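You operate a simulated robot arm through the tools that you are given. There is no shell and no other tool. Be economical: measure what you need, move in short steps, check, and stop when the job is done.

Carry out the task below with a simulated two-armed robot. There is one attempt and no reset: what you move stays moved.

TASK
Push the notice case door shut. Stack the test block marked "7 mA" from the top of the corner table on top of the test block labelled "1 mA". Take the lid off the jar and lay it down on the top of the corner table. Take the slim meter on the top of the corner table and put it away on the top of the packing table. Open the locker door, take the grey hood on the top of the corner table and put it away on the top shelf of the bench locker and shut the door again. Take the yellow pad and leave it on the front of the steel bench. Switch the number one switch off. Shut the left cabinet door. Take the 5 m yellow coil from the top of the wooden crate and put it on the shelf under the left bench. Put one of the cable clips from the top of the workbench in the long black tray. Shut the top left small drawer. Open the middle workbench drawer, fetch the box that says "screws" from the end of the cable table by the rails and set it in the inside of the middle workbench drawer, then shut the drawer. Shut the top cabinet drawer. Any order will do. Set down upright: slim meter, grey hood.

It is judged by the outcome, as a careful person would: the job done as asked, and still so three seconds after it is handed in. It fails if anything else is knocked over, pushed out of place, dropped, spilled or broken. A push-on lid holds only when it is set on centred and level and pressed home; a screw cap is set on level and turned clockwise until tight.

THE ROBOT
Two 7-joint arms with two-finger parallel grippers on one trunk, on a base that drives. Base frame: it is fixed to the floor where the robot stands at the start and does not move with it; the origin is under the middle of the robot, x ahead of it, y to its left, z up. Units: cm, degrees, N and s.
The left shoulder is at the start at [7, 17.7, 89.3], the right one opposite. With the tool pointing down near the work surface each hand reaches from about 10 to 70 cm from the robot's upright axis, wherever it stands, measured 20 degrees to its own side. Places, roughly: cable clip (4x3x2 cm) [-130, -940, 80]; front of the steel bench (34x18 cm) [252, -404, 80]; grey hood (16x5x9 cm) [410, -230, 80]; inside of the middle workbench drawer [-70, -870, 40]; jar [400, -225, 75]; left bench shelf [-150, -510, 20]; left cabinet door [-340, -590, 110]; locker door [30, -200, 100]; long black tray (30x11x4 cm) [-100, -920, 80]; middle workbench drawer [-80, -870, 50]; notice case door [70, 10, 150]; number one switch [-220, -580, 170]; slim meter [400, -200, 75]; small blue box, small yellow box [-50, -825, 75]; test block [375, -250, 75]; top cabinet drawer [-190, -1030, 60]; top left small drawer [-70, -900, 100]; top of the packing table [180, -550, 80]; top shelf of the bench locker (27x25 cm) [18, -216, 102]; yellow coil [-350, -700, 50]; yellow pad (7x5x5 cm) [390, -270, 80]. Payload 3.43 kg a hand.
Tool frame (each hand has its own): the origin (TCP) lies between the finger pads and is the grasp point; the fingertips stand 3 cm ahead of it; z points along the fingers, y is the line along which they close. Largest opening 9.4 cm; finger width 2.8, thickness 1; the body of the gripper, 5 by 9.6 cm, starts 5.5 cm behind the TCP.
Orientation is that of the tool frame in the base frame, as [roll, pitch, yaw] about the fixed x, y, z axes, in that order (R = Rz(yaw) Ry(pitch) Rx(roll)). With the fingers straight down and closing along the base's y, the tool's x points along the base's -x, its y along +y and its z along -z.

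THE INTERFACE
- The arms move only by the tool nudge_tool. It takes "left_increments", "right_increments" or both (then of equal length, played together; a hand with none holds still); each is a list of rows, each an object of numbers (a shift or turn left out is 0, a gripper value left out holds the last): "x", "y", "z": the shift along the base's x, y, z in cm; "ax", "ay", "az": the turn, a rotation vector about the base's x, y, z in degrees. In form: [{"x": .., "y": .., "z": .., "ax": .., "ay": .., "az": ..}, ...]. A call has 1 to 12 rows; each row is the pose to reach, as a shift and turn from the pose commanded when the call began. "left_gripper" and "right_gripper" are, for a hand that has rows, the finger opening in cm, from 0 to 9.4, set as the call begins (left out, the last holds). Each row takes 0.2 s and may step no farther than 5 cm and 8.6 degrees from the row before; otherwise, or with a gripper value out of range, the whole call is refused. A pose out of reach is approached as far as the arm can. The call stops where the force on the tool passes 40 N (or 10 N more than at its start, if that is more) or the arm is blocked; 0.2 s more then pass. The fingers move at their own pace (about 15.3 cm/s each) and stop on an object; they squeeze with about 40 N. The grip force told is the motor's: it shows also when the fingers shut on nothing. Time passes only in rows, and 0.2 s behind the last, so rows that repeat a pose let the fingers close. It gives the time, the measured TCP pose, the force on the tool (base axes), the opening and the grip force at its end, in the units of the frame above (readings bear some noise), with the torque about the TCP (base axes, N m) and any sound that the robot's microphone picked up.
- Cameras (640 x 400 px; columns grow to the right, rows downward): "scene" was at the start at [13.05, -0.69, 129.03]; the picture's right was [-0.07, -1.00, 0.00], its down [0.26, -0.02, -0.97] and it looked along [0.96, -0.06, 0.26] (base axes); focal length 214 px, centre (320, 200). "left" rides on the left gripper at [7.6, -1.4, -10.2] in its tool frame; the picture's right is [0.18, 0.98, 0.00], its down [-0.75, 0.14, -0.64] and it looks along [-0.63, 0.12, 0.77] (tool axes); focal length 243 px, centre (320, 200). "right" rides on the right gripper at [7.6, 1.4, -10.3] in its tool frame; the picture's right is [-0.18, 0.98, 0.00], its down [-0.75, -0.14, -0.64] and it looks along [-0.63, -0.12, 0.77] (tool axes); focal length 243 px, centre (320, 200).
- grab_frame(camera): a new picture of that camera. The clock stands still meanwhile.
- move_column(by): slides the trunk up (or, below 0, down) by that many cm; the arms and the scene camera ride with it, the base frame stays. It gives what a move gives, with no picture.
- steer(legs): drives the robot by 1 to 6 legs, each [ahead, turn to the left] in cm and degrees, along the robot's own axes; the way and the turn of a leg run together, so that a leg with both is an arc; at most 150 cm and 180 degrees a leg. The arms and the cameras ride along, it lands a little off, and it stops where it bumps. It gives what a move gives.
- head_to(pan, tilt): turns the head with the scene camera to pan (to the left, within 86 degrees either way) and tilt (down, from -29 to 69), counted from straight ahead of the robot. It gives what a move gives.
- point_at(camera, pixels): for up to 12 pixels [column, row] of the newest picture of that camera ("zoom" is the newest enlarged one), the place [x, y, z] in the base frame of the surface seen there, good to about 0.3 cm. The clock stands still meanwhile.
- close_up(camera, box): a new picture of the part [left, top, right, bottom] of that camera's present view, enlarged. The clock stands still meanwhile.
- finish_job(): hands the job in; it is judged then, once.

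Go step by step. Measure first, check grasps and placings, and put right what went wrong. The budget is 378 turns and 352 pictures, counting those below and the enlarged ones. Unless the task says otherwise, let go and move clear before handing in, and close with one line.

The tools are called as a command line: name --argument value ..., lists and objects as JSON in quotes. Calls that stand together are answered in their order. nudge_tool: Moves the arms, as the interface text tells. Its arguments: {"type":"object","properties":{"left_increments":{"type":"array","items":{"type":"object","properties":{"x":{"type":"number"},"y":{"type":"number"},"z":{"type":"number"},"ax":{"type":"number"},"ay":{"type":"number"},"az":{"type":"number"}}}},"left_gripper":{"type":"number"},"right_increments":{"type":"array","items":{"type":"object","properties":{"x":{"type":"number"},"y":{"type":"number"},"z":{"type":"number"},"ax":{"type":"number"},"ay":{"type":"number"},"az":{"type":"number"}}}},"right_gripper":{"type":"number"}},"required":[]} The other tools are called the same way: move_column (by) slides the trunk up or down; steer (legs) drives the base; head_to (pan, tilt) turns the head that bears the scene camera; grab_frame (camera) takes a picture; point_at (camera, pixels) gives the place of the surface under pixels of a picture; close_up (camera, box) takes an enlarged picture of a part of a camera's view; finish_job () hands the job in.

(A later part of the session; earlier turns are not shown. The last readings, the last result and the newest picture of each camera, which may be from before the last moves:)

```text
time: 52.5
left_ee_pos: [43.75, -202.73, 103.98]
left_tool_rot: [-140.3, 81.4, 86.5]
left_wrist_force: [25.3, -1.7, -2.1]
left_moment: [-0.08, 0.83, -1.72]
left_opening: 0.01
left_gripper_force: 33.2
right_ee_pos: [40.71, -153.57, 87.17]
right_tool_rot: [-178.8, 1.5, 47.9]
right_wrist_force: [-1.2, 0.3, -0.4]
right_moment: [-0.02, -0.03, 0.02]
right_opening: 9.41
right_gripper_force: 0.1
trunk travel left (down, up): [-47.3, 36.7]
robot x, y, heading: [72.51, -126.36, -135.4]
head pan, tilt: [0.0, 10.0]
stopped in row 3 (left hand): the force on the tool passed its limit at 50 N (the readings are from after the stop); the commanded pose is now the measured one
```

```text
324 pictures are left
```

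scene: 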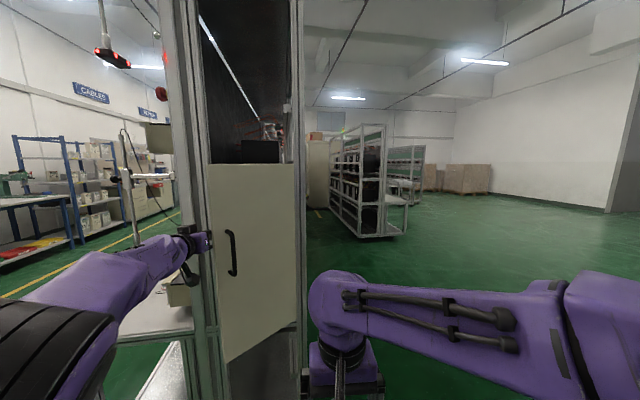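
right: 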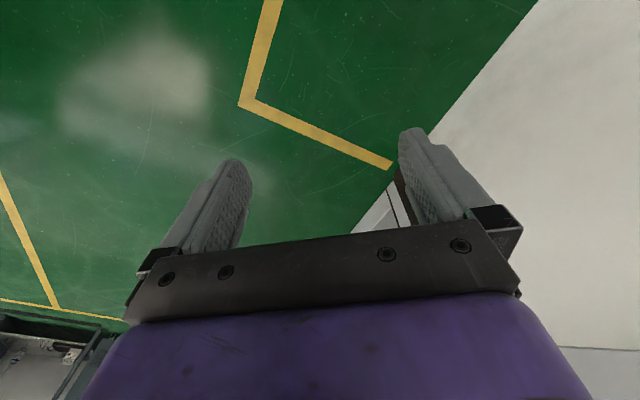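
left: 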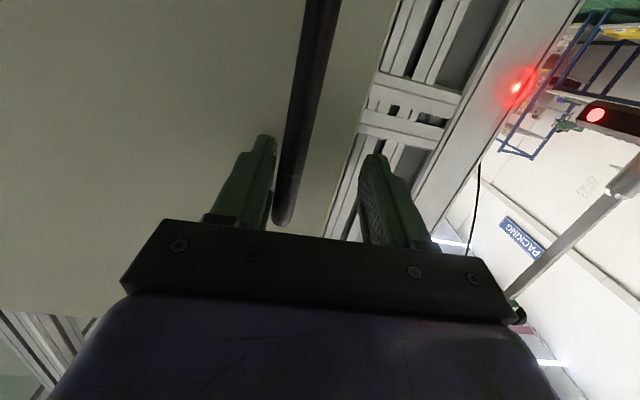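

close_up --camera "scene" --box '[160, 150, 310, 360]'

point_at --camera "scene" --pixels '[[216, 180], [290, 200], [216, 290], [207, 242], [208, 200], [205, 160], [240, 340]]'

grab_frame --camera "left"

```text
1.90 times, centred on (235, 255) of scene
```

zoom: 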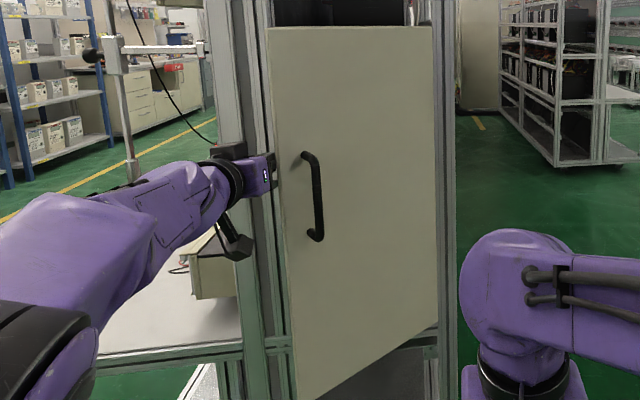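

```text
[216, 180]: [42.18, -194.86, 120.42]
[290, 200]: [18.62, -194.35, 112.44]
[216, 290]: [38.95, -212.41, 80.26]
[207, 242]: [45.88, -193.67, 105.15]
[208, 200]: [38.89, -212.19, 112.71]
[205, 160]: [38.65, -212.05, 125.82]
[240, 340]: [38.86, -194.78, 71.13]
```

```text
322 pictures are left
```

left: 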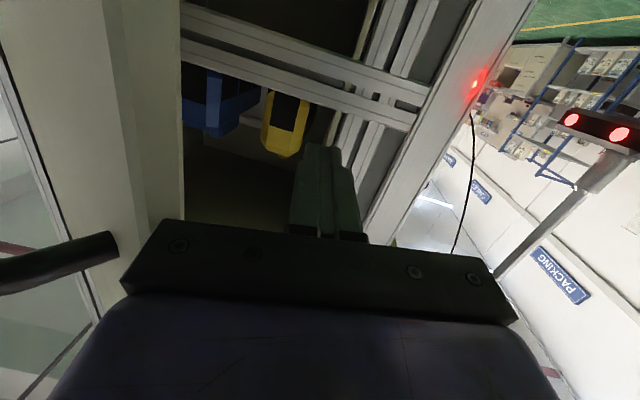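

The gripper body's corner is catching the door's edge. I'll back out 3 cm, turn the hand right 26° so the fingers slip in behind the door, then push.

nudge_tool --left_increments '[{"x": 2, "y": -0.5}, {"x": 3, "y": -0.5, "az": -6}, {"x": 3, "y": -0.5, "az": -13}, {"x": 3, "y": 0, "az": -20}, {"x": 2, "y": 0.5, "az": -26}, {"x": -0.5, "y": 1, "az": -28}, {"x": -3, "y": 1.5, "az": -28}]'

grab_frame --camera "left"

```text
time: 54.1
left_ee_pos: [40.52, -201.26, 103.79]
left_tool_rot: [-140.1, 81.6, 58.1]
left_wrist_force: [14.0, -1.1, -1.8]
left_moment: [-0.06, 0.56, -0.85]
left_opening: 0.02
left_gripper_force: 32.4
right_ee_pos: [40.93, -153.49, 87.18]
right_tool_rot: [-178.6, 1.7, 48.0]
right_wrist_force: [-0.6, 0.3, 0.1]
right_moment: [-0.04, 0.0, 0.03]
right_opening: 9.4
right_gripper_force: 0.1
trunk travel left (down, up): [-47.3, 36.7]
robot x, y, heading: [72.91, -126.62, -135.4]
head pan, tilt: [0.0, 10.0]
```

```text
321 pictures are left
```

left: 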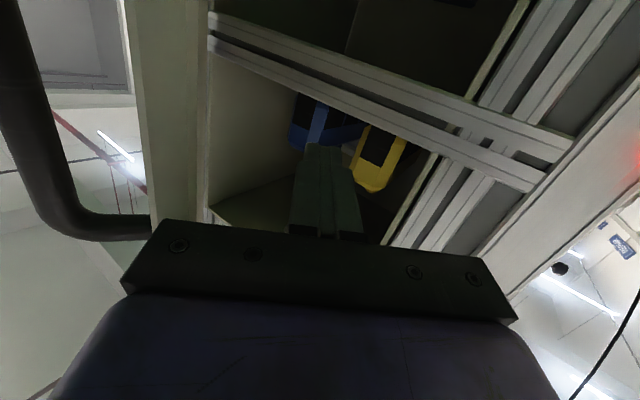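

The fingers are behind the door now; push outwards (+y), then along the arc.

nudge_tool --left_increments '[{"x": 1.5, "y": 1}, {"x": 2, "y": 3}, {"x": 2, "y": 6}, {"x": 2, "y": 9}, {"x": 1.5, "y": 12}, {"x": 0.5, "y": 15}, {"x": -1, "y": 18}]'

grab_frame --camera "scene"

```text
time: 55.7
left_ee_pos: [38.92, -182.99, 103.87]
left_tool_rot: [-141.9, 81.6, 56.4]
left_wrist_force: [0.2, -0.4, -0.2]
left_moment: [0.03, 0.0, 0.03]
left_opening: 0.0
left_gripper_force: 32.8
right_ee_pos: [40.57, -153.39, 87.13]
right_tool_rot: [-178.9, 1.5, 48.0]
right_wrist_force: [-0.2, -0.6, -0.3]
right_moment: [0.0, -0.03, 0.01]
right_opening: 9.38
right_gripper_force: 0.0
trunk travel left (down, up): [-47.3, 36.7]
robot x, y, heading: [72.74, -126.59, -135.9]
head pan, tilt: [0.0, 10.0]
```

```text
320 pictures are left
```

scene: 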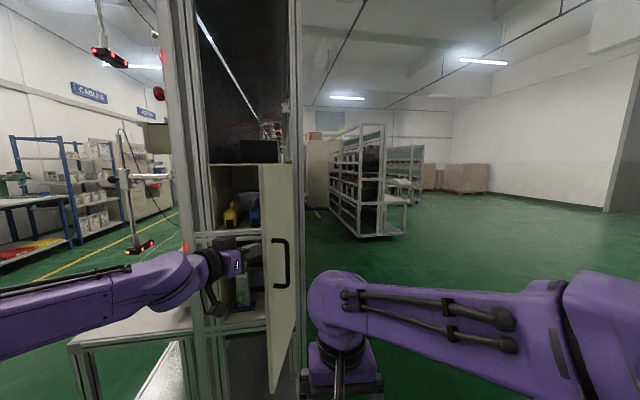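

Door opening nicely; push further.

nudge_tool --left_increments '[{"x": -1.5, "y": 3}, {"x": -3.5, "y": 6}, {"x": -6, "y": 9}, {"x": -9, "y": 11.5}, {"x": -12, "y": 13}]'

grab_frame --camera "scene"

```text
time: 57.0
left_ee_pos: [27.83, -170.48, 104.12]
left_tool_rot: [-139.9, 81.3, 58.9]
left_wrist_force: [30.7, -3.8, -4.5]
left_moment: [0.06, 0.18, 0.21]
left_opening: 0.0
left_gripper_force: 32.9
right_ee_pos: [41.17, -153.43, 87.44]
right_tool_rot: [-178.8, 1.7, 48.1]
right_wrist_force: [-0.9, -0.2, 0.2]
right_moment: [-0.08, -0.02, -0.02]
right_opening: 9.4
right_gripper_force: 0.0
trunk travel left (down, up): [-47.3, 36.7]
robot x, y, heading: [72.81, -126.41, -135.2]
head pan, tilt: [0.0, 10.0]
stopped in row 5 (left hand): the force on the tool passed its limit at 42 N (the readings are from after the stop); the commanded pose is now the measured one
```

```text
319 pictures are left
```

scene: 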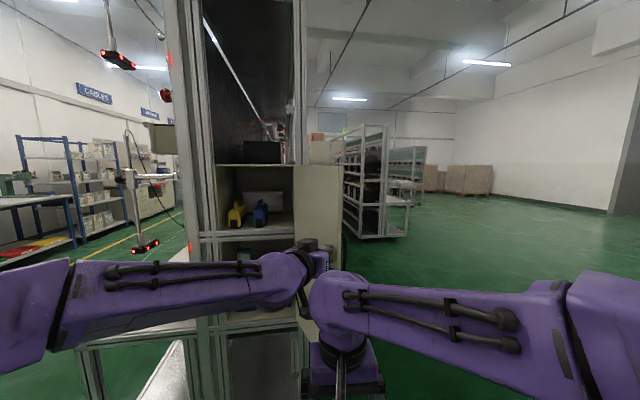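

Door is wide open. I'll relieve contact, back off and measure the shelf.

nudge_tool --left_increments '[{"x": 3, "y": -1}, {"x": 6, "y": -2}]'

steer --legs '[[-35, 0]]'

grab_frame --camera "scene"

close_up --camera "scene" --box '[200, 150, 400, 320]'

```text
time: 57.6
left_ee_pos: [33.46, -172.29, 103.88]
left_tool_rot: [-141.6, 81.5, 56.7]
left_wrist_force: [-0.6, 0.0, 0.4]
left_moment: [0.02, 0.0, -0.02]
left_opening: 0.02
left_gripper_force: 33.3
right_ee_pos: [40.81, -153.58, 87.25]
right_tool_rot: [-178.8, 1.5, 48.0]
right_wrist_force: [0.7, 0.8, -0.1]
right_moment: [-0.01, -0.02, -0.02]
right_opening: 9.42
right_gripper_force: 0.0
trunk travel left (down, up): [-47.3, 36.7]
robot x, y, heading: [72.75, -126.79, -135.7]
head pan, tilt: [0.0, 10.0]
```

```text
time: 59.9
left_ee_pos: [58.49, -147.3, 103.83]
left_tool_rot: [-141.8, 81.4, 56.6]
left_wrist_force: [0.3, 0.5, -0.1]
left_moment: [0.02, -0.03, 0.01]
left_opening: 0.0
left_gripper_force: 32.9
right_ee_pos: [65.9, -128.62, 87.21]
right_tool_rot: [-178.9, 1.6, 48.0]
right_wrist_force: [-0.4, 0.7, 0.6]
right_moment: [0.03, 0.04, 0.03]
right_opening: 9.4
right_gripper_force: 0.1
trunk travel left (down, up): [-47.3, 36.7]
robot x, y, heading: [98.42, -101.84, -135.5]
head pan, tilt: [0.0, 10.0]
```

```text
318 pictures are left
```

scene: 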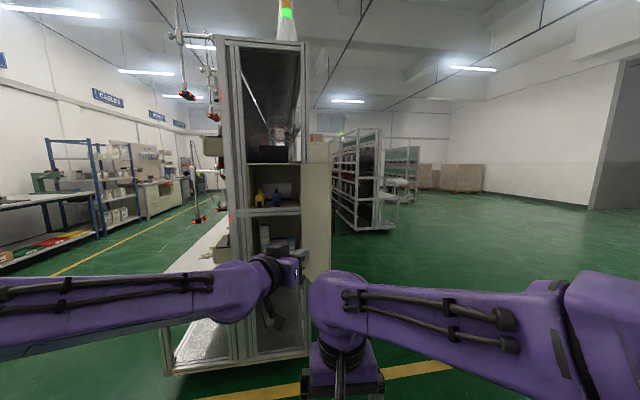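

```text
2.35 times, centred on (300, 235) of scene
```

zoom: 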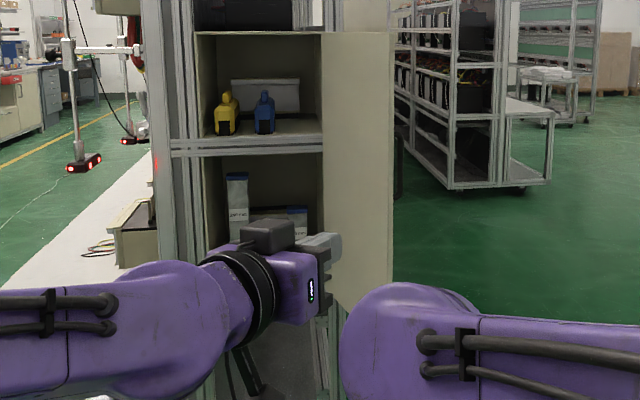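

point_at --camera "zoom" --pixels '[[205, 130], [315, 130], [226, 105], [263, 105], [265, 78], [330, 100], [388, 100], [240, 140], [300, 140], [190, 145], [260, 35], [285, 125]]'

```text
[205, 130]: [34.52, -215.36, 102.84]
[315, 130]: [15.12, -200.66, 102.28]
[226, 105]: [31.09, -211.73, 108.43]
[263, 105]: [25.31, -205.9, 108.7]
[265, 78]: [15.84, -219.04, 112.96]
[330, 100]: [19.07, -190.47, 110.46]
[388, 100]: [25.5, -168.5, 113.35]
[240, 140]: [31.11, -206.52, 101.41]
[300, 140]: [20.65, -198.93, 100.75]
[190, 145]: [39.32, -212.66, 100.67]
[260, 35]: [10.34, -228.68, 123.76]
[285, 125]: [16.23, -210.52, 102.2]
```

Shelf floor z≈102.3 with a free slot on its right (u 130–138). The door is ~109° open. Now I'll drive to the corner table.

steer --legs '[[0, 117], [120, 0], [85, 0], [0, -17.5]]'

head_to --pan 0 --tilt 25

grab_frame --camera "scene"

```text
time: 76.0
left_ee_pos: [340.35, -214.6, 103.79]
left_tool_rot: [-142.1, 81.4, 152.7]
left_wrist_force: [0.1, 0.0, -1.1]
left_moment: [0.01, 0.0, 0.01]
left_opening: 0.0
left_gripper_force: 33.2
right_ee_pos: [320.81, -209.14, 87.17]
right_tool_rot: [-178.9, 1.5, 144.4]
right_wrist_force: [-0.1, -1.1, -0.7]
right_moment: [0.0, -0.02, 0.04]
right_opening: 9.4
right_gripper_force: 0.0
trunk travel left (down, up): [-47.3, 36.7]
robot x, y, heading: [290.62, -180.32, -38.8]
head pan, tilt: [0.0, 10.0]
```

```text
time: 76.7
left_ee_pos: [340.31, -214.61, 103.77]
left_tool_rot: [-142.0, 81.4, 152.8]
left_wrist_force: [0.3, -0.5, 0.3]
left_moment: [0.03, 0.01, 0.03]
left_opening: 0.0
left_gripper_force: 33.0
right_ee_pos: [320.89, -209.28, 87.2]
right_tool_rot: [-179.0, 1.5, 144.4]
right_wrist_force: [-0.7, 0.2, -0.1]
right_moment: [0.01, -0.01, -0.04]
right_opening: 9.4
right_gripper_force: 0.2
trunk travel left (down, up): [-47.3, 36.7]
robot x, y, heading: [290.55, -180.05, -39.0]
head pan, tilt: [0.0, 25.0]
```

```text
316 pictures are left
```

scene: 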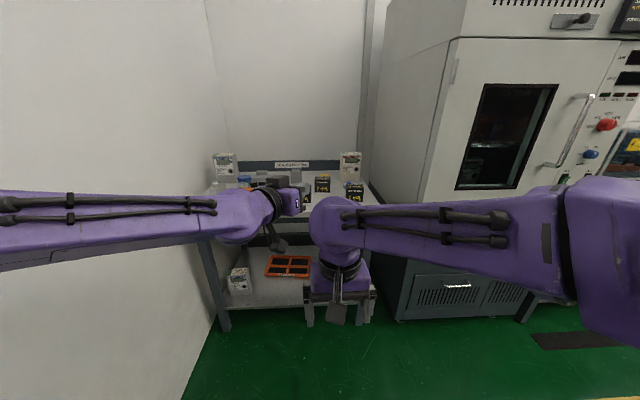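

The left hand blocks the view; I'll bring it back to pointing down near my left side.

nudge_tool --left_increments '[{"x": -2, "y": 3.5, "az": 6.5}, {"x": -4, "y": 7, "az": 13}, {"x": -6, "y": 10.5, "az": 20}, {"x": -7, "y": 14, "az": 26}]' --left_gripper 9.4

nudge_tool --left_increments '[{"x": 0, "y": 1.5, "ax": 5.2, "ay": 6.4}, {"x": 0, "y": 3, "ax": 10.4, "ay": 12.8}, {"x": 0, "y": 4.5, "ax": 15.6, "ay": 19.2}, {"x": 0, "y": 6, "ax": 20.8, "ay": 25.6}, {"x": 0, "y": 7.5, "ax": 26, "ay": 32}, {"x": 0, "y": 9, "ax": 31.2, "ay": 38.4}, {"x": 0, "y": 10.5, "ax": 36.4, "ay": 44.8}, {"x": 0, "y": 12, "ax": 41.6, "ay": 51.2}, {"x": 0, "y": 13, "ax": 46.8, "ay": 57.6}, {"x": 0, "y": 14, "ax": 51.9, "ay": 64}]'

grab_frame --camera "scene"

```text
time: 77.7
left_ee_pos: [333.58, -200.49, 103.81]
left_tool_rot: [-141.9, 81.3, 179.0]
left_wrist_force: [-0.5, 0.8, -0.1]
left_moment: [-0.01, 0.0, -0.04]
left_opening: 9.4
left_gripper_force: 0.1
right_ee_pos: [321.07, -209.11, 87.13]
right_tool_rot: [-178.8, 1.5, 144.3]
right_wrist_force: [-0.5, 0.7, -0.3]
right_moment: [0.01, -0.02, -0.02]
right_opening: 9.38
right_gripper_force: 0.1
trunk travel left (down, up): [-47.3, 36.7]
robot x, y, heading: [290.58, -180.15, -39.1]
head pan, tilt: [0.0, 25.0]
```

```text
time: 79.9
left_ee_pos: [329.54, -187.44, 102.12]
left_tool_rot: [-179.4, 0.8, 146.2]
left_wrist_force: [-0.8, -0.2, -0.5]
left_moment: [0.03, 0.01, -0.01]
left_opening: 9.41
left_gripper_force: 0.1
left hand out of reach, approached as far as the arm can: row 10
right_ee_pos: [320.81, -209.3, 87.12]
right_tool_rot: [-179.1, 1.6, 144.4]
right_wrist_force: [-0.9, 0.7, 0.2]
right_moment: [0.02, -0.04, -0.01]
right_opening: 9.39
right_gripper_force: 0.1
trunk travel left (down, up): [-47.3, 36.7]
robot x, y, heading: [290.42, -180.3, -38.8]
head pan, tilt: [0.0, 25.0]
```

```text
315 pictures are left
```

scene: 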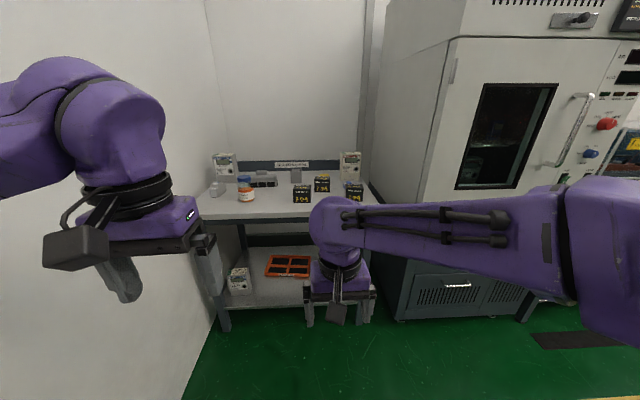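

close_up --camera "scene" --box '[200, 140, 380, 220]'

point_at --camera "scene" --pixels '[[222, 217], [330, 217], [218, 185], [246, 190], [301, 194], [322, 185], [355, 188], [263, 183], [295, 176], [350, 165], [223, 165], [370, 200]]'

```text
3.56 times, centred on (290, 180) of scene
```

zoom: 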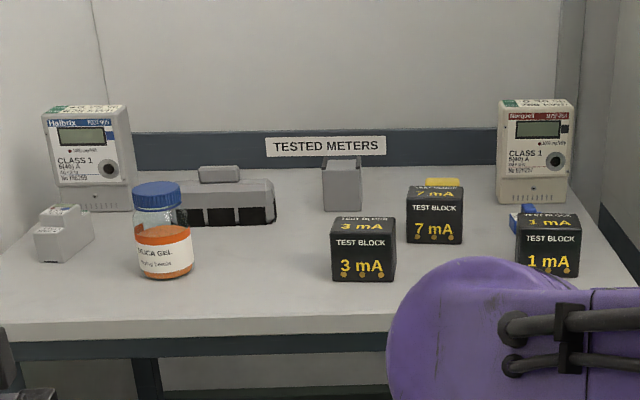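

```text
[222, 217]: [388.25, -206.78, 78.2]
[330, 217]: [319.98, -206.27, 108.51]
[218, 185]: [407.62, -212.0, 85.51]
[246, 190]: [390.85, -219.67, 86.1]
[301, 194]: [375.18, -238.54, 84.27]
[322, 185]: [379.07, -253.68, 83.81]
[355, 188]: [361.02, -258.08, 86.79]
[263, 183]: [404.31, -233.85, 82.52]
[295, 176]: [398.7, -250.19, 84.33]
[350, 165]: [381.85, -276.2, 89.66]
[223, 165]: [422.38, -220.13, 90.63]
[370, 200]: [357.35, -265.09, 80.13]
```

The objects are identified: jar at left, hood behind it, slim meter far left, blocks 3/7/1 mA, yellow pad behind the 7 mA block. I'll raise the trunk, square up and drive closer.

move_column --by 15

steer --legs '[[0, 3], [45, 0]]'

head_to --pan 0 --tilt 45

grab_frame --camera "scene"

```text
time: 81.7
left_ee_pos: [329.78, -187.4, 117.06]
left_tool_rot: [-179.4, 0.7, 146.3]
left_wrist_force: [-0.8, 0.7, -1.2]
left_moment: [0.01, 0.02, 0.03]
left_opening: 9.39
left_gripper_force: 0.0
right_ee_pos: [320.99, -209.23, 102.11]
right_tool_rot: [-178.9, 1.4, 144.4]
right_wrist_force: [0.6, 0.0, -0.5]
right_moment: [-0.02, 0.0, 0.01]
right_opening: 9.4
right_gripper_force: 0.0
trunk travel left (down, up): [-62.3, 21.7]
robot x, y, heading: [290.7, -180.3, -39.2]
head pan, tilt: [0.0, 25.0]
```

```text
time: 84.8
left_ee_pos: [366.12, -211.24, 117.08]
left_tool_rot: [-179.4, 0.8, 149.4]
left_wrist_force: [0.6, 0.3, 0.2]
left_moment: [-0.01, 0.0, -0.02]
left_opening: 9.39
left_gripper_force: 0.0
right_ee_pos: [358.5, -233.63, 102.12]
right_tool_rot: [-178.9, 1.4, 147.6]
right_wrist_force: [-0.9, 0.0, -0.4]
right_moment: [0.01, -0.01, -0.01]
right_opening: 9.4
right_gripper_force: 0.0
trunk travel left (down, up): [-62.3, 21.7]
robot x, y, heading: [326.5, -206.45, -35.8]
head pan, tilt: [0.0, 25.0]
```

```text
time: 85.6
left_ee_pos: [366.03, -211.27, 117.16]
left_tool_rot: [-179.4, 0.8, 149.4]
left_wrist_force: [1.2, -1.0, 0.9]
left_moment: [-0.01, 0.03, 0.03]
left_opening: 9.4
left_gripper_force: 0.0
right_ee_pos: [358.69, -233.7, 102.08]
right_tool_rot: [-178.9, 1.5, 147.5]
right_wrist_force: [0.8, -0.4, -1.0]
right_moment: [0.03, -0.02, -0.04]
right_opening: 9.39
right_gripper_force: 0.1
trunk travel left (down, up): [-62.3, 21.7]
robot x, y, heading: [326.89, -206.43, -35.9]
head pan, tilt: [0.0, 45.0]
```

```text
313 pictures are left
```

scene: 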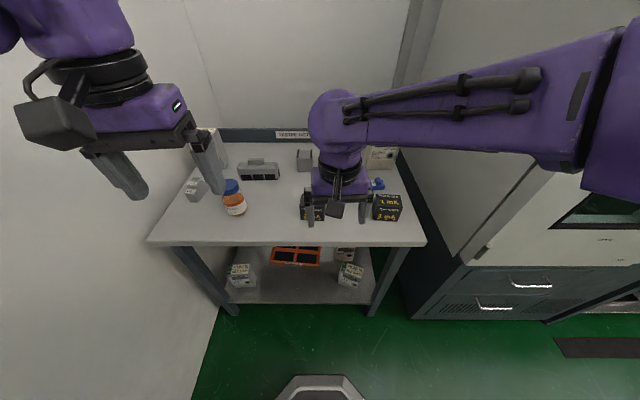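

nudge_tool --right_increments '[{"x": -4, "y": -2}, {"x": -8, "y": -4}, {"x": -12, "y": -6.5}, {"x": -15, "y": -9}]'

grab_frame --camera "scene"

close_up --camera "scene" --box '[150, 110, 430, 260]'

```text
time: 86.6
left_ee_pos: [366.01, -211.45, 117.23]
left_tool_rot: [-179.6, 0.8, 149.4]
left_wrist_force: [-0.3, 0.3, 0.7]
left_moment: [0.02, -0.03, -0.02]
left_opening: 9.37
left_gripper_force: 0.2
right_ee_pos: [343.55, -242.66, 102.22]
right_tool_rot: [-179.0, 1.6, 147.5]
right_wrist_force: [0.3, -1.1, 0.2]
right_moment: [0.0, -0.04, 0.0]
right_opening: 9.42
right_gripper_force: 0.0
trunk travel left (down, up): [-62.3, 21.7]
robot x, y, heading: [326.67, -206.46, -35.8]
head pan, tilt: [0.0, 45.0]
```

```text
312 pictures are left
```

scene: 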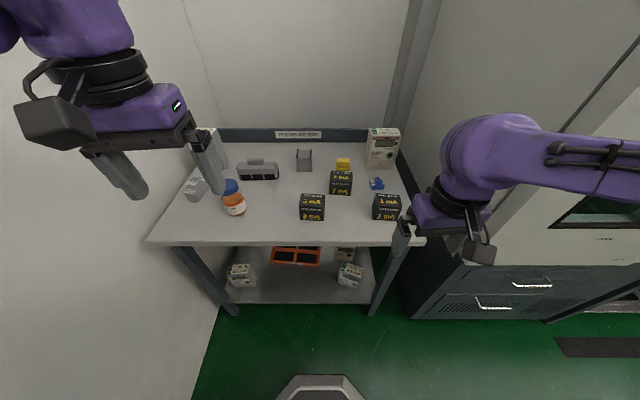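

```text
2.29 times, centred on (290, 185) of scene
```

zoom: 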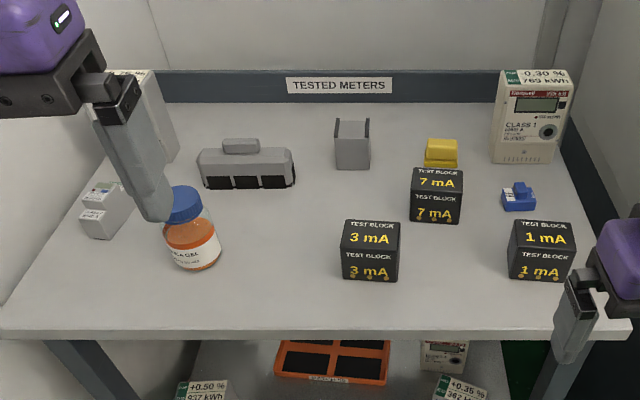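

point_at --camera "zoom" --pixels '[[413, 175], [462, 178], [437, 195], [511, 226], [572, 230], [540, 240], [515, 275], [568, 280], [436, 150], [245, 165], [200, 160], [290, 160]]'

point_at --camera "zoom" --pixels '[[185, 200], [190, 190], [218, 235], [165, 245], [195, 265], [104, 195], [100, 230], [87, 213], [128, 205], [437, 165], [242, 145], [205, 188]]'

```text
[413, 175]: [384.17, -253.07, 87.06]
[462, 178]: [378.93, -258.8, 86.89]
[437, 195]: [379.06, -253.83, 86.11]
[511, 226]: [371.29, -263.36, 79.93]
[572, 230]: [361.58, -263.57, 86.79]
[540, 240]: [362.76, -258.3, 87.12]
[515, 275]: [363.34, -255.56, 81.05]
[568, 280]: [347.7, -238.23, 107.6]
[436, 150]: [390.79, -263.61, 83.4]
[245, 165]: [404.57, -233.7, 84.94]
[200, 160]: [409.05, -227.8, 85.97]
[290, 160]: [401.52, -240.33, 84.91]
```

```text
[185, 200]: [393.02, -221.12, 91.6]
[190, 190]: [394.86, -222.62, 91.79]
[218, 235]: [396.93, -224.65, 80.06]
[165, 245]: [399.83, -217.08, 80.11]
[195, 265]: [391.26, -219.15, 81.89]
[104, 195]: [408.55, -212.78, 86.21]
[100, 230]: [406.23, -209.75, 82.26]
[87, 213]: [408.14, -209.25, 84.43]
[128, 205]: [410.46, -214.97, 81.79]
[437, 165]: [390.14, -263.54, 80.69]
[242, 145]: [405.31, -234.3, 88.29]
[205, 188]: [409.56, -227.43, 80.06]
```

point_at --camera "zoom" --pixels '[[412, 190], [460, 192], [461, 172], [415, 170], [512, 247], [572, 250], [569, 226], [517, 224], [344, 246], [396, 249], [426, 142], [456, 142]]'

```text
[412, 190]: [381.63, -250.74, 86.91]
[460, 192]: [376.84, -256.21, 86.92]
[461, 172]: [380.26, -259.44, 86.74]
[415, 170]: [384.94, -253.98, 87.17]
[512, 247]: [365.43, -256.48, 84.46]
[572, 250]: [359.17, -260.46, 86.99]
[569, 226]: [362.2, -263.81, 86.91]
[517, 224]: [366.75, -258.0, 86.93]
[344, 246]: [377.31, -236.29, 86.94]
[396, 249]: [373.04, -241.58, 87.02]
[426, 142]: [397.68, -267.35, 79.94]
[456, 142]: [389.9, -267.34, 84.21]
```

Block 7 mA: top centre ≈(380.9,-255.1), z 87, 7.3 wide × 4.7 deep. Block 1 mA: top centre ≈(363,-259.2). I'll drive 10 cm closer and position the right hand above 7 mA.

steer --legs '[[10, 0]]'

nudge_tool --right_increments '[{"x": 4, "y": -1, "az": -2}, {"x": 8, "y": -2, "az": -4}, {"x": 12, "y": -3, "az": -6}, {"x": 16, "y": -4, "az": -8.5}, {"x": 20, "y": -5, "az": -8.5}, {"x": 24, "y": -6, "az": -8.5}, {"x": 28.5, "y": -7, "az": -8.5}]'

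grab_frame --camera "right"

```text
time: 87.8
left_ee_pos: [373.98, -216.99, 117.08]
left_tool_rot: [-179.4, 0.8, 149.4]
left_wrist_force: [0.0, 0.0, 0.6]
left_moment: [0.01, 0.04, 0.0]
left_opening: 9.37
left_gripper_force: 0.1
right_ee_pos: [351.75, -248.28, 102.27]
right_tool_rot: [-178.9, 1.5, 147.5]
right_wrist_force: [-0.5, 0.0, 0.2]
right_moment: [0.0, 0.03, -0.03]
right_opening: 9.41
right_gripper_force: 0.1
trunk travel left (down, up): [-62.3, 21.7]
robot x, y, heading: [334.39, -212.15, -36.0]
head pan, tilt: [0.0, 45.0]
```

```text
time: 89.4
left_ee_pos: [374.26, -216.98, 116.96]
left_tool_rot: [-179.3, 0.6, 149.3]
left_wrist_force: [0.7, 0.5, 0.2]
left_moment: [0.03, 0.04, 0.0]
left_opening: 9.4
left_gripper_force: 0.1
right_ee_pos: [380.17, -255.31, 102.06]
right_tool_rot: [-178.9, 1.3, 139.0]
right_wrist_force: [0.4, 0.1, 0.1]
right_moment: [0.03, 0.05, 0.03]
right_opening: 9.4
right_gripper_force: 0.1
trunk travel left (down, up): [-62.3, 21.7]
robot x, y, heading: [334.6, -212.37, -36.0]
head pan, tilt: [0.0, 45.0]
```

```text
310 pictures are left
```

right: 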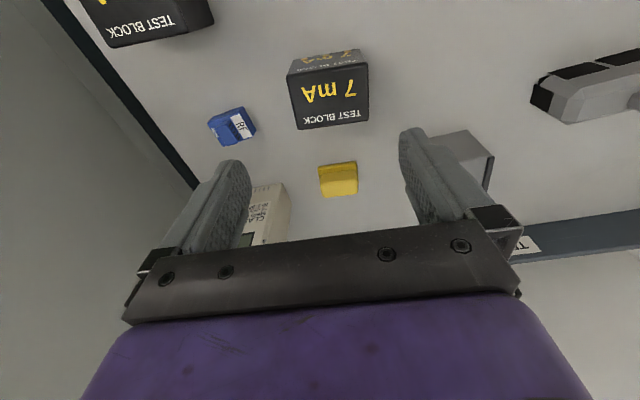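

point_at --camera "right" --pixels '[[288, 78], [366, 66], [368, 118], [298, 127], [330, 95], [340, 178], [146, 30], [232, 126]]'

```text
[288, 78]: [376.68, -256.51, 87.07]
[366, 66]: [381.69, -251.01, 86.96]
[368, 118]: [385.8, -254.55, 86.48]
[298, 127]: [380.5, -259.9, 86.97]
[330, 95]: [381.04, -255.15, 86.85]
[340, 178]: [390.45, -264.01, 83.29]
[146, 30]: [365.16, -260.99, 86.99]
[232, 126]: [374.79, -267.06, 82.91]
```

Centre ≈(381.1,-255.4), yaw 47.7°. Descend with small correction and grip.

nudge_tool --right_increments '[{"x": 0.9, "y": 0, "z": -4.5, "az": -1}, {"x": 0.9, "y": 0, "z": -9, "az": -1}, {"x": 0.9, "y": 0, "z": -13, "az": -1}, {"x": 0.9, "y": 0, "z": -17.3, "az": -1}, {"x": 0.9, "y": 0, "z": -17.3, "az": -1}]'

nudge_tool --right_increments '[{}, {}, {}, {}]' --right_gripper 0

```text
time: 90.6
left_ee_pos: [373.85, -216.95, 117.14]
left_tool_rot: [-179.4, 0.8, 149.5]
left_wrist_force: [0.4, -0.8, -0.4]
left_moment: [-0.05, -0.01, -0.02]
left_opening: 9.38
left_gripper_force: 0.1
right_ee_pos: [380.89, -255.17, 84.84]
right_tool_rot: [-178.9, 1.7, 138.2]
right_wrist_force: [-0.2, 0.1, 0.2]
right_moment: [0.02, 0.02, 0.04]
right_opening: 9.42
right_gripper_force: 0.1
trunk travel left (down, up): [-62.3, 21.7]
robot x, y, heading: [334.32, -211.76, -36.1]
head pan, tilt: [0.0, 45.0]
```

```text
time: 91.6
left_ee_pos: [373.95, -216.88, 117.02]
left_tool_rot: [-179.4, 0.8, 149.4]
left_wrist_force: [-0.2, 0.4, 0.3]
left_moment: [-0.03, -0.01, -0.01]
left_opening: 9.41
left_gripper_force: 0.1
right_ee_pos: [380.95, -255.26, 84.81]
right_tool_rot: [-178.9, 1.5, 137.9]
right_wrist_force: [-1.3, 1.7, 0.8]
right_moment: [0.14, -0.12, 0.09]
right_opening: 8.45
right_gripper_force: 39.7
trunk travel left (down, up): [-62.3, 21.7]
robot x, y, heading: [334.52, -212.06, -35.8]
head pan, tilt: [0.0, 45.0]
```

Gripped (8.45 cm). Lift and move above the 1 mA block.

nudge_tool --right_increments '[{"z": 4}, {"z": 8}, {"z": 12}, {"z": 15}, {"x": -4.5, "y": -1, "z": 15, "az": 1}, {"x": -9, "y": -2, "z": 15, "az": 2}, {"x": -13.5, "y": -3, "z": 15, "az": 3}, {"x": -18.1, "y": -3.8, "z": 15, "az": 4}, {"x": -18.1, "y": -3.8, "z": 15, "az": 4}]'

close_up --camera "scene" --box '[300, 110, 480, 240]'

grab_frame --camera "right"

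```text
time: 93.6
left_ee_pos: [374.16, -217.01, 117.02]
left_tool_rot: [-179.4, 0.8, 149.4]
left_wrist_force: [0.5, 0.3, 0.6]
left_moment: [0.0, 0.01, -0.01]
left_opening: 9.41
left_gripper_force: 0.1
right_ee_pos: [363.27, -258.99, 100.02]
right_tool_rot: [-178.9, 1.5, 142.0]
right_wrist_force: [0.5, -0.7, -3.7]
right_moment: [-0.01, 0.03, 0.01]
right_opening: 8.44
right_gripper_force: 40.2
trunk travel left (down, up): [-62.3, 21.7]
robot x, y, heading: [334.19, -212.22, -35.9]
head pan, tilt: [0.0, 45.0]
```

```text
3.08 times, centred on (390, 175) of scene
```

zoom: 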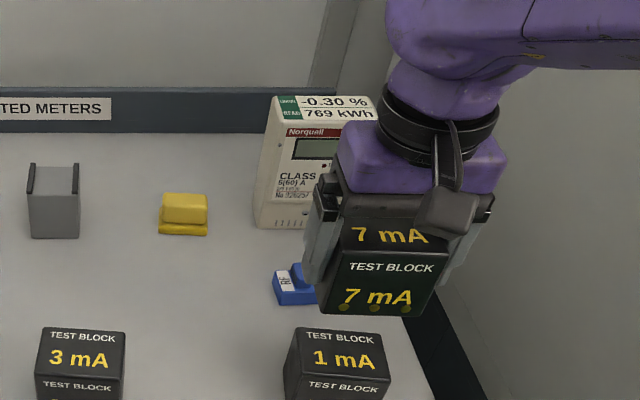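

```text
308 pictures are left
```

right: 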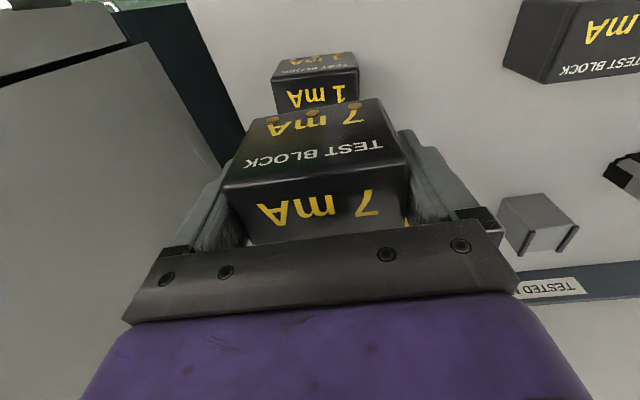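

point_at --camera "zoom" --pixels '[[307, 333], [379, 337], [387, 375], [303, 371], [343, 240], [430, 245], [345, 300], [432, 312]]'

```text
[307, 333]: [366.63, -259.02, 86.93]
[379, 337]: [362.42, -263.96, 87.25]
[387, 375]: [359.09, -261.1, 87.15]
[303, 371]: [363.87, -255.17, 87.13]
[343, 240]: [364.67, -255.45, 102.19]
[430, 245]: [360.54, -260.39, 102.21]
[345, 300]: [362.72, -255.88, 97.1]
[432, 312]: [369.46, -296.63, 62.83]
```

Small correction (-0.6,-0.4), then lower onto the 1 mA block.

nudge_tool --right_increments '[{"x": -0.6, "y": -0.4, "z": -2}, {"x": -0.6, "y": -0.4, "z": -4}, {"x": -0.6, "y": -0.4, "z": -6}, {"x": -0.6, "y": -0.4, "z": -7}, {"x": -0.6, "y": -0.4, "z": -7.6}, {"x": -0.6, "y": -0.4, "z": -7.9}, {"x": -0.6, "y": -0.4, "z": -8.1}, {"x": -0.6, "y": -0.4, "z": -8.1}]'

close_up --camera "scene" --box '[330, 140, 450, 240]'

```text
time: 95.4
left_ee_pos: [374.0, -216.96, 117.13]
left_tool_rot: [-179.4, 0.8, 149.4]
left_wrist_force: [-0.6, -0.3, -0.5]
left_moment: [0.01, 0.01, 0.03]
left_opening: 9.4
left_gripper_force: 0.1
right_ee_pos: [362.4, -259.36, 91.89]
right_tool_rot: [-178.9, 1.6, 142.0]
right_wrist_force: [0.2, -0.4, 2.6]
right_moment: [0.11, -0.12, -0.03]
right_opening: 8.42
right_gripper_force: 40.2
trunk travel left (down, up): [-62.3, 21.7]
robot x, y, heading: [334.38, -212.04, -35.7]
head pan, tilt: [0.0, 45.0]
```

```text
4.00 times, centred on (390, 190) of scene
```

zoom: 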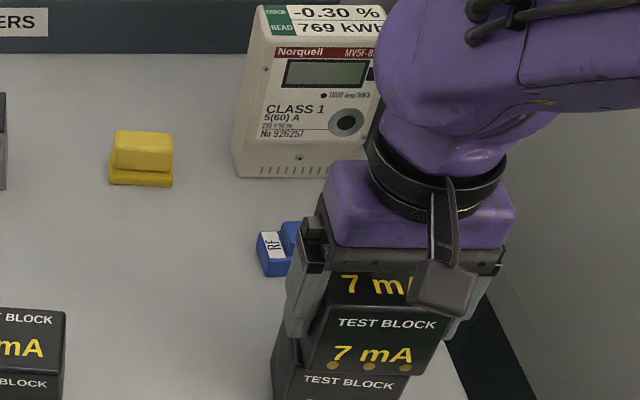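

Contact felt (force from -3.7 to +2.6 N). Release and rise.

nudge_tool --right_increments '[{}, {}, {}, {"z": 3}, {"z": 7}, {"z": 11}, {"z": 15}]' --right_gripper 9.4

grab_frame --camera "right"

grab_frame --camera "scene"

```text
time: 97.0
left_ee_pos: [374.02, -216.81, 117.18]
left_tool_rot: [-179.4, 0.7, 149.4]
left_wrist_force: [0.0, -0.3, -0.1]
left_moment: [0.02, -0.01, 0.03]
left_opening: 9.41
left_gripper_force: 0.1
right_ee_pos: [362.33, -259.4, 106.8]
right_tool_rot: [-178.9, 1.5, 142.1]
right_wrist_force: [-1.1, -0.4, 1.0]
right_moment: [-0.01, -0.01, 0.01]
right_opening: 9.41
right_gripper_force: 0.0
trunk travel left (down, up): [-62.3, 21.7]
robot x, y, heading: [334.41, -211.92, -36.0]
head pan, tilt: [0.0, 45.0]
```

```text
306 pictures are left
```

right: 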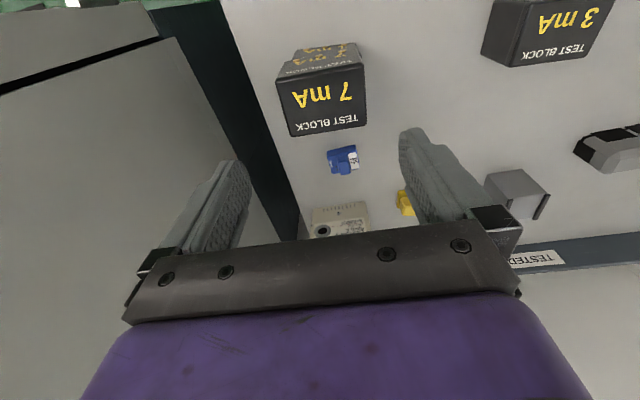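

```text
305 pictures are left
```

scene: 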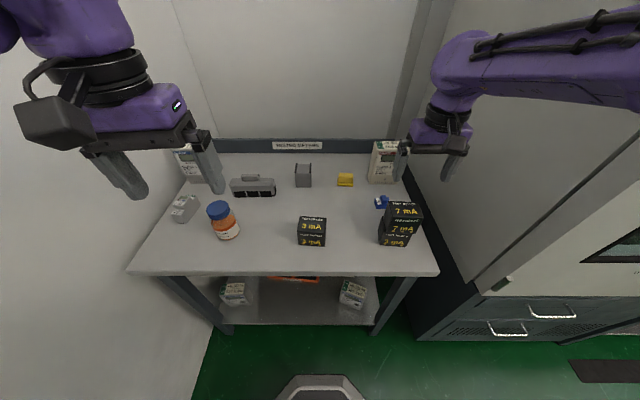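

Stack looks good. Now the jar: take a close-up of the lid.

close_up --camera "scene" --box '[160, 180, 260, 250]'

point_at --camera "zoom" --pixels '[[365, 130], [320, 130], [410, 125], [365, 105], [365, 160], [300, 200], [440, 200]]'

grab_frame --camera "left"

```text
5.71 times, centred on (210, 215) of scene
```

zoom: 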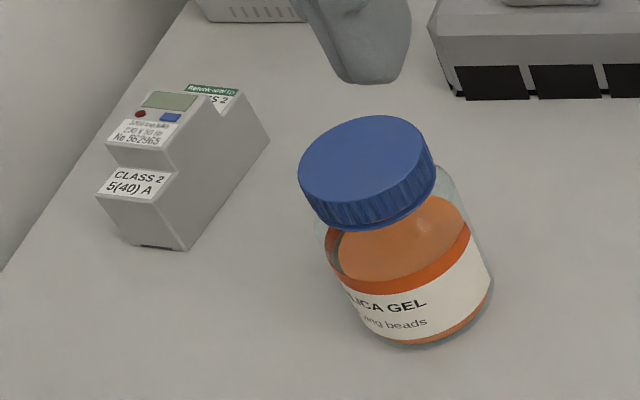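

```text
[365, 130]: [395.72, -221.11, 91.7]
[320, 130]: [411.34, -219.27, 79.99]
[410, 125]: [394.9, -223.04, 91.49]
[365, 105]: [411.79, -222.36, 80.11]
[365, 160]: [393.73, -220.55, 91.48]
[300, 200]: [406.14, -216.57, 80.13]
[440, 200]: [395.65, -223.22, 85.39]
```

```text
303 pictures are left
```

left: 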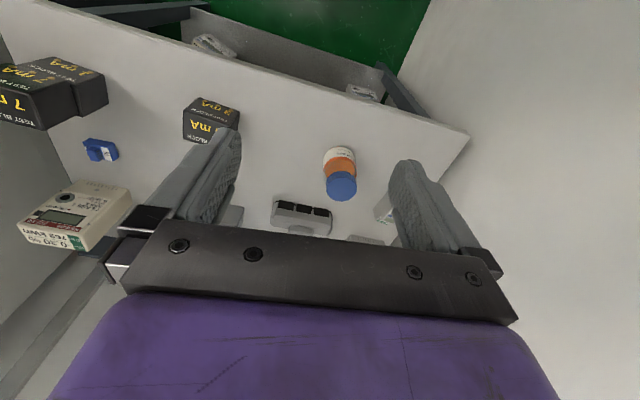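

The lid is ridged, so probably a screw cap. I'll hold the jar body with the right hand (pitched, from front-right) and twist the lid with the left from above. First bring the left above the lid.

nudge_tool --left_increments '[{"x": 5, "y": -1, "az": -5}, {"x": 10, "y": -2, "az": -10}, {"x": 15, "y": -3, "az": -16}, {"x": 19.8, "y": -3.9, "z": -3, "az": -22}, {"x": 19.8, "y": -3.9, "z": -7, "az": -30}]'

grab_frame --camera "left"

grab_frame --camera "scene"

```text
refused: row 1 steps farther than a row can; nothing moved
```

```text
302 pictures are left
```

left: 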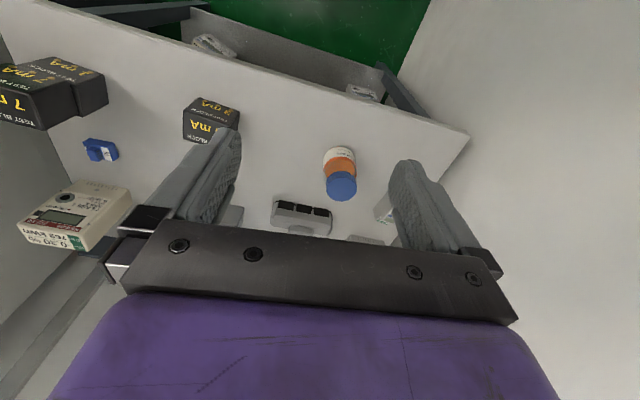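

```text
301 pictures are left
```

scene: 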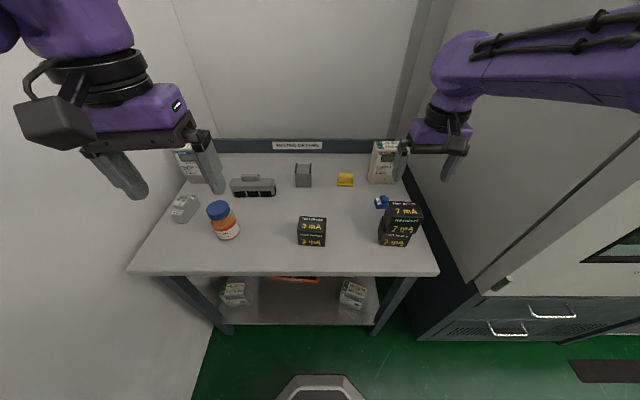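

Keep steps under 5 cm total this time.

nudge_tool --left_increments '[{"x": 4.5, "y": -1, "az": -5}, {"x": 9, "y": -2, "az": -10}, {"x": 13.5, "y": -3, "az": -16}, {"x": 17.5, "y": -3.6, "z": -2, "az": -22}, {"x": 19.8, "y": -3.9, "z": -6, "az": -30}, {"x": 19.8, "y": -3.9, "z": -8, "az": -34}]'

grab_frame --camera "left"

```text
time: 98.4
left_ee_pos: [373.56, -217.65, 99.14]
left_tool_rot: [-178.5, -0.2, 122.1]
left_wrist_force: [-0.9, -0.6, 0.2]
left_moment: [0.0, 0.0, -0.02]
left_opening: 9.39
left_gripper_force: 0.1
left hand out of reach, approached as far as the arm can: row 1, 2, 3, 4, 5, 6
right_ee_pos: [362.48, -259.52, 106.61]
right_tool_rot: [-178.9, 1.4, 142.1]
right_wrist_force: [0.5, -0.3, 0.5]
right_moment: [0.05, 0.01, 0.0]
right_opening: 9.39
right_gripper_force: 0.1
trunk travel left (down, up): [-62.3, 21.7]
robot x, y, heading: [334.63, -212.25, -35.9]
head pan, tilt: [0.0, 45.0]
```

```text
300 pictures are left
```

left: 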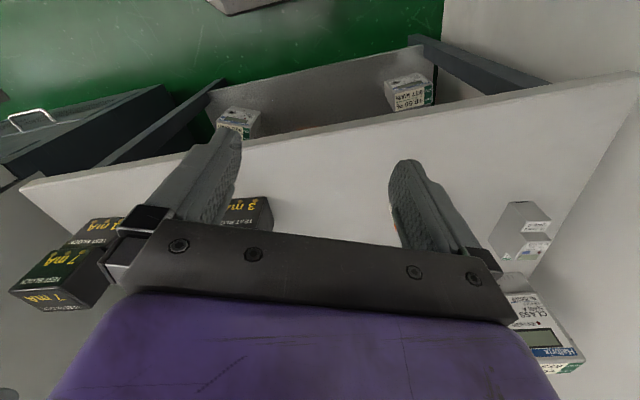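

The left arm only partly followed. I'll try a pure translation from here.

nudge_tool --left_increments '[{"x": 3, "y": 0, "z": 3}, {"x": 6, "y": -0.5, "z": 6}, {"x": 10, "y": -1, "z": 6}, {"x": 14, "y": -2, "z": 6}, {"x": 18, "y": -3, "z": 6}, {"x": 20, "y": -3.4, "z": 6}]'

grab_frame --camera "scene"

```text
time: 99.8
left_ee_pos: [373.5, -217.41, 99.34]
left_tool_rot: [-178.5, -0.1, 122.1]
left_wrist_force: [0.5, 0.7, -0.7]
left_moment: [-0.02, 0.01, -0.02]
left_opening: 9.41
left_gripper_force: 0.1
left hand out of reach, approached as far as the arm can: row 1, 2, 3, 4, 5, 6
right_ee_pos: [362.34, -259.57, 106.86]
right_tool_rot: [-178.9, 1.6, 142.0]
right_wrist_force: [-0.2, -0.2, -1.0]
right_moment: [0.0, -0.02, 0.06]
right_opening: 9.42
right_gripper_force: 0.1
trunk travel left (down, up): [-62.3, 21.7]
robot x, y, heading: [334.27, -211.94, -36.0]
head pan, tilt: [0.0, 45.0]
```

```text
299 pictures are left
```

scene: 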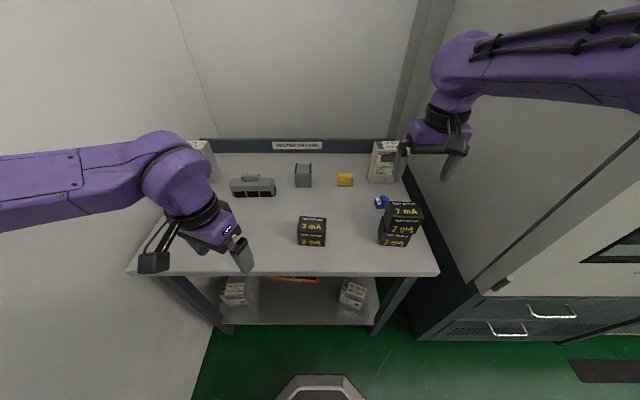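

nudge_tool --left_increments '[{"x": 0, "az": 7}, {"x": 0, "az": 14}, {"x": 0, "az": 21}, {"x": 3, "y": 0, "z": 3, "az": 27}, {"x": 6, "y": 0, "z": 6, "az": 27}, {"x": 9, "y": -1, "z": 9, "az": 27}, {"x": 13, "y": -2, "z": 9, "az": 27}, {"x": 17, "y": -3, "z": 9, "az": 27}, {"x": 20, "y": -3.4, "z": 9, "az": 27}]'

```text
time: 101.8
left_ee_pos: [385.37, -219.35, 107.93]
left_tool_rot: [-178.3, 0.0, 149.0]
left_wrist_force: [-0.4, -0.3, 0.0]
left_moment: [-0.03, 0.01, -0.02]
left_opening: 9.39
left_gripper_force: 0.1
left hand out of reach, approached as far as the arm can: row 7, 8, 9
right_ee_pos: [362.43, -259.67, 106.7]
right_tool_rot: [-179.0, 1.5, 142.0]
right_wrist_force: [-0.2, -1.4, -0.6]
right_moment: [0.01, 0.03, 0.01]
right_opening: 9.4
right_gripper_force: 0.1
trunk travel left (down, up): [-62.3, 21.7]
robot x, y, heading: [334.72, -212.16, -35.8]
head pan, tilt: [0.0, 45.0]
```

nudge_tool --left_increments '[{"x": 2, "z": -3}, {"x": 4, "z": -6}, {"x": 7, "y": -1, "z": -7}, {"x": 8.4, "y": -1.5, "z": -7}, {"x": 8.4, "y": -1.5, "z": -7}]'

grab_frame --camera "left"

```text
time: 103.0
left_ee_pos: [389.62, -219.22, 102.09]
left_tool_rot: [-178.5, 0.0, 149.0]
left_wrist_force: [-0.3, -0.6, -0.1]
left_moment: [0.04, 0.02, 0.01]
left_opening: 9.4
left_gripper_force: 0.2
left hand out of reach, approached as far as the arm can: row 3, 4, 5
right_ee_pos: [362.31, -259.56, 106.82]
right_tool_rot: [-178.9, 1.4, 142.0]
right_wrist_force: [0.0, -0.3, 0.1]
right_moment: [0.01, 0.02, -0.03]
right_opening: 9.41
right_gripper_force: 0.1
trunk travel left (down, up): [-62.3, 21.7]
robot x, y, heading: [334.82, -212.25, -36.0]
head pan, tilt: [0.0, 45.0]
```

```text
298 pictures are left
```

left: 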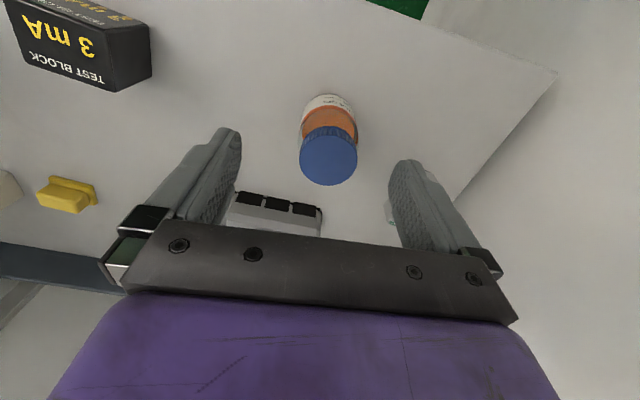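

grab_frame --camera "scene"

point_at --camera "scene" --pixels '[[320, 380], [300, 276], [300, 378], [320, 392]]'

point_at --camera "left" --pixels '[[328, 128], [330, 184], [301, 155], [356, 158], [330, 156]]'

```text
297 pictures are left
```

scene: 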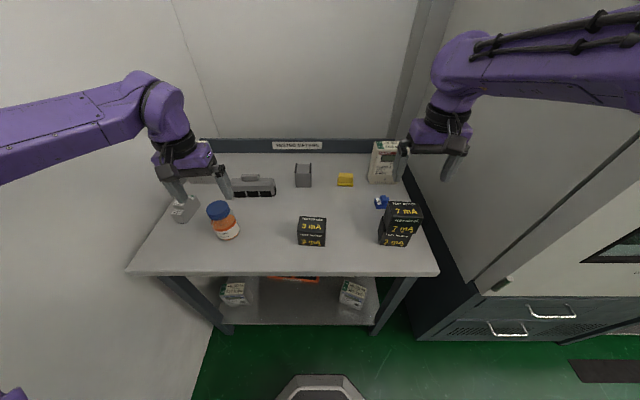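

```text
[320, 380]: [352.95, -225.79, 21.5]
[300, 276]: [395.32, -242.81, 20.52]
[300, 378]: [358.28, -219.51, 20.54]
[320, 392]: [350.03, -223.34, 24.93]
```

```text
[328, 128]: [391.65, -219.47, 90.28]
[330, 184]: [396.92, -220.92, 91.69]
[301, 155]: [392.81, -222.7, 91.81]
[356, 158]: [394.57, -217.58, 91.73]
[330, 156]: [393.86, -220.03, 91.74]
```

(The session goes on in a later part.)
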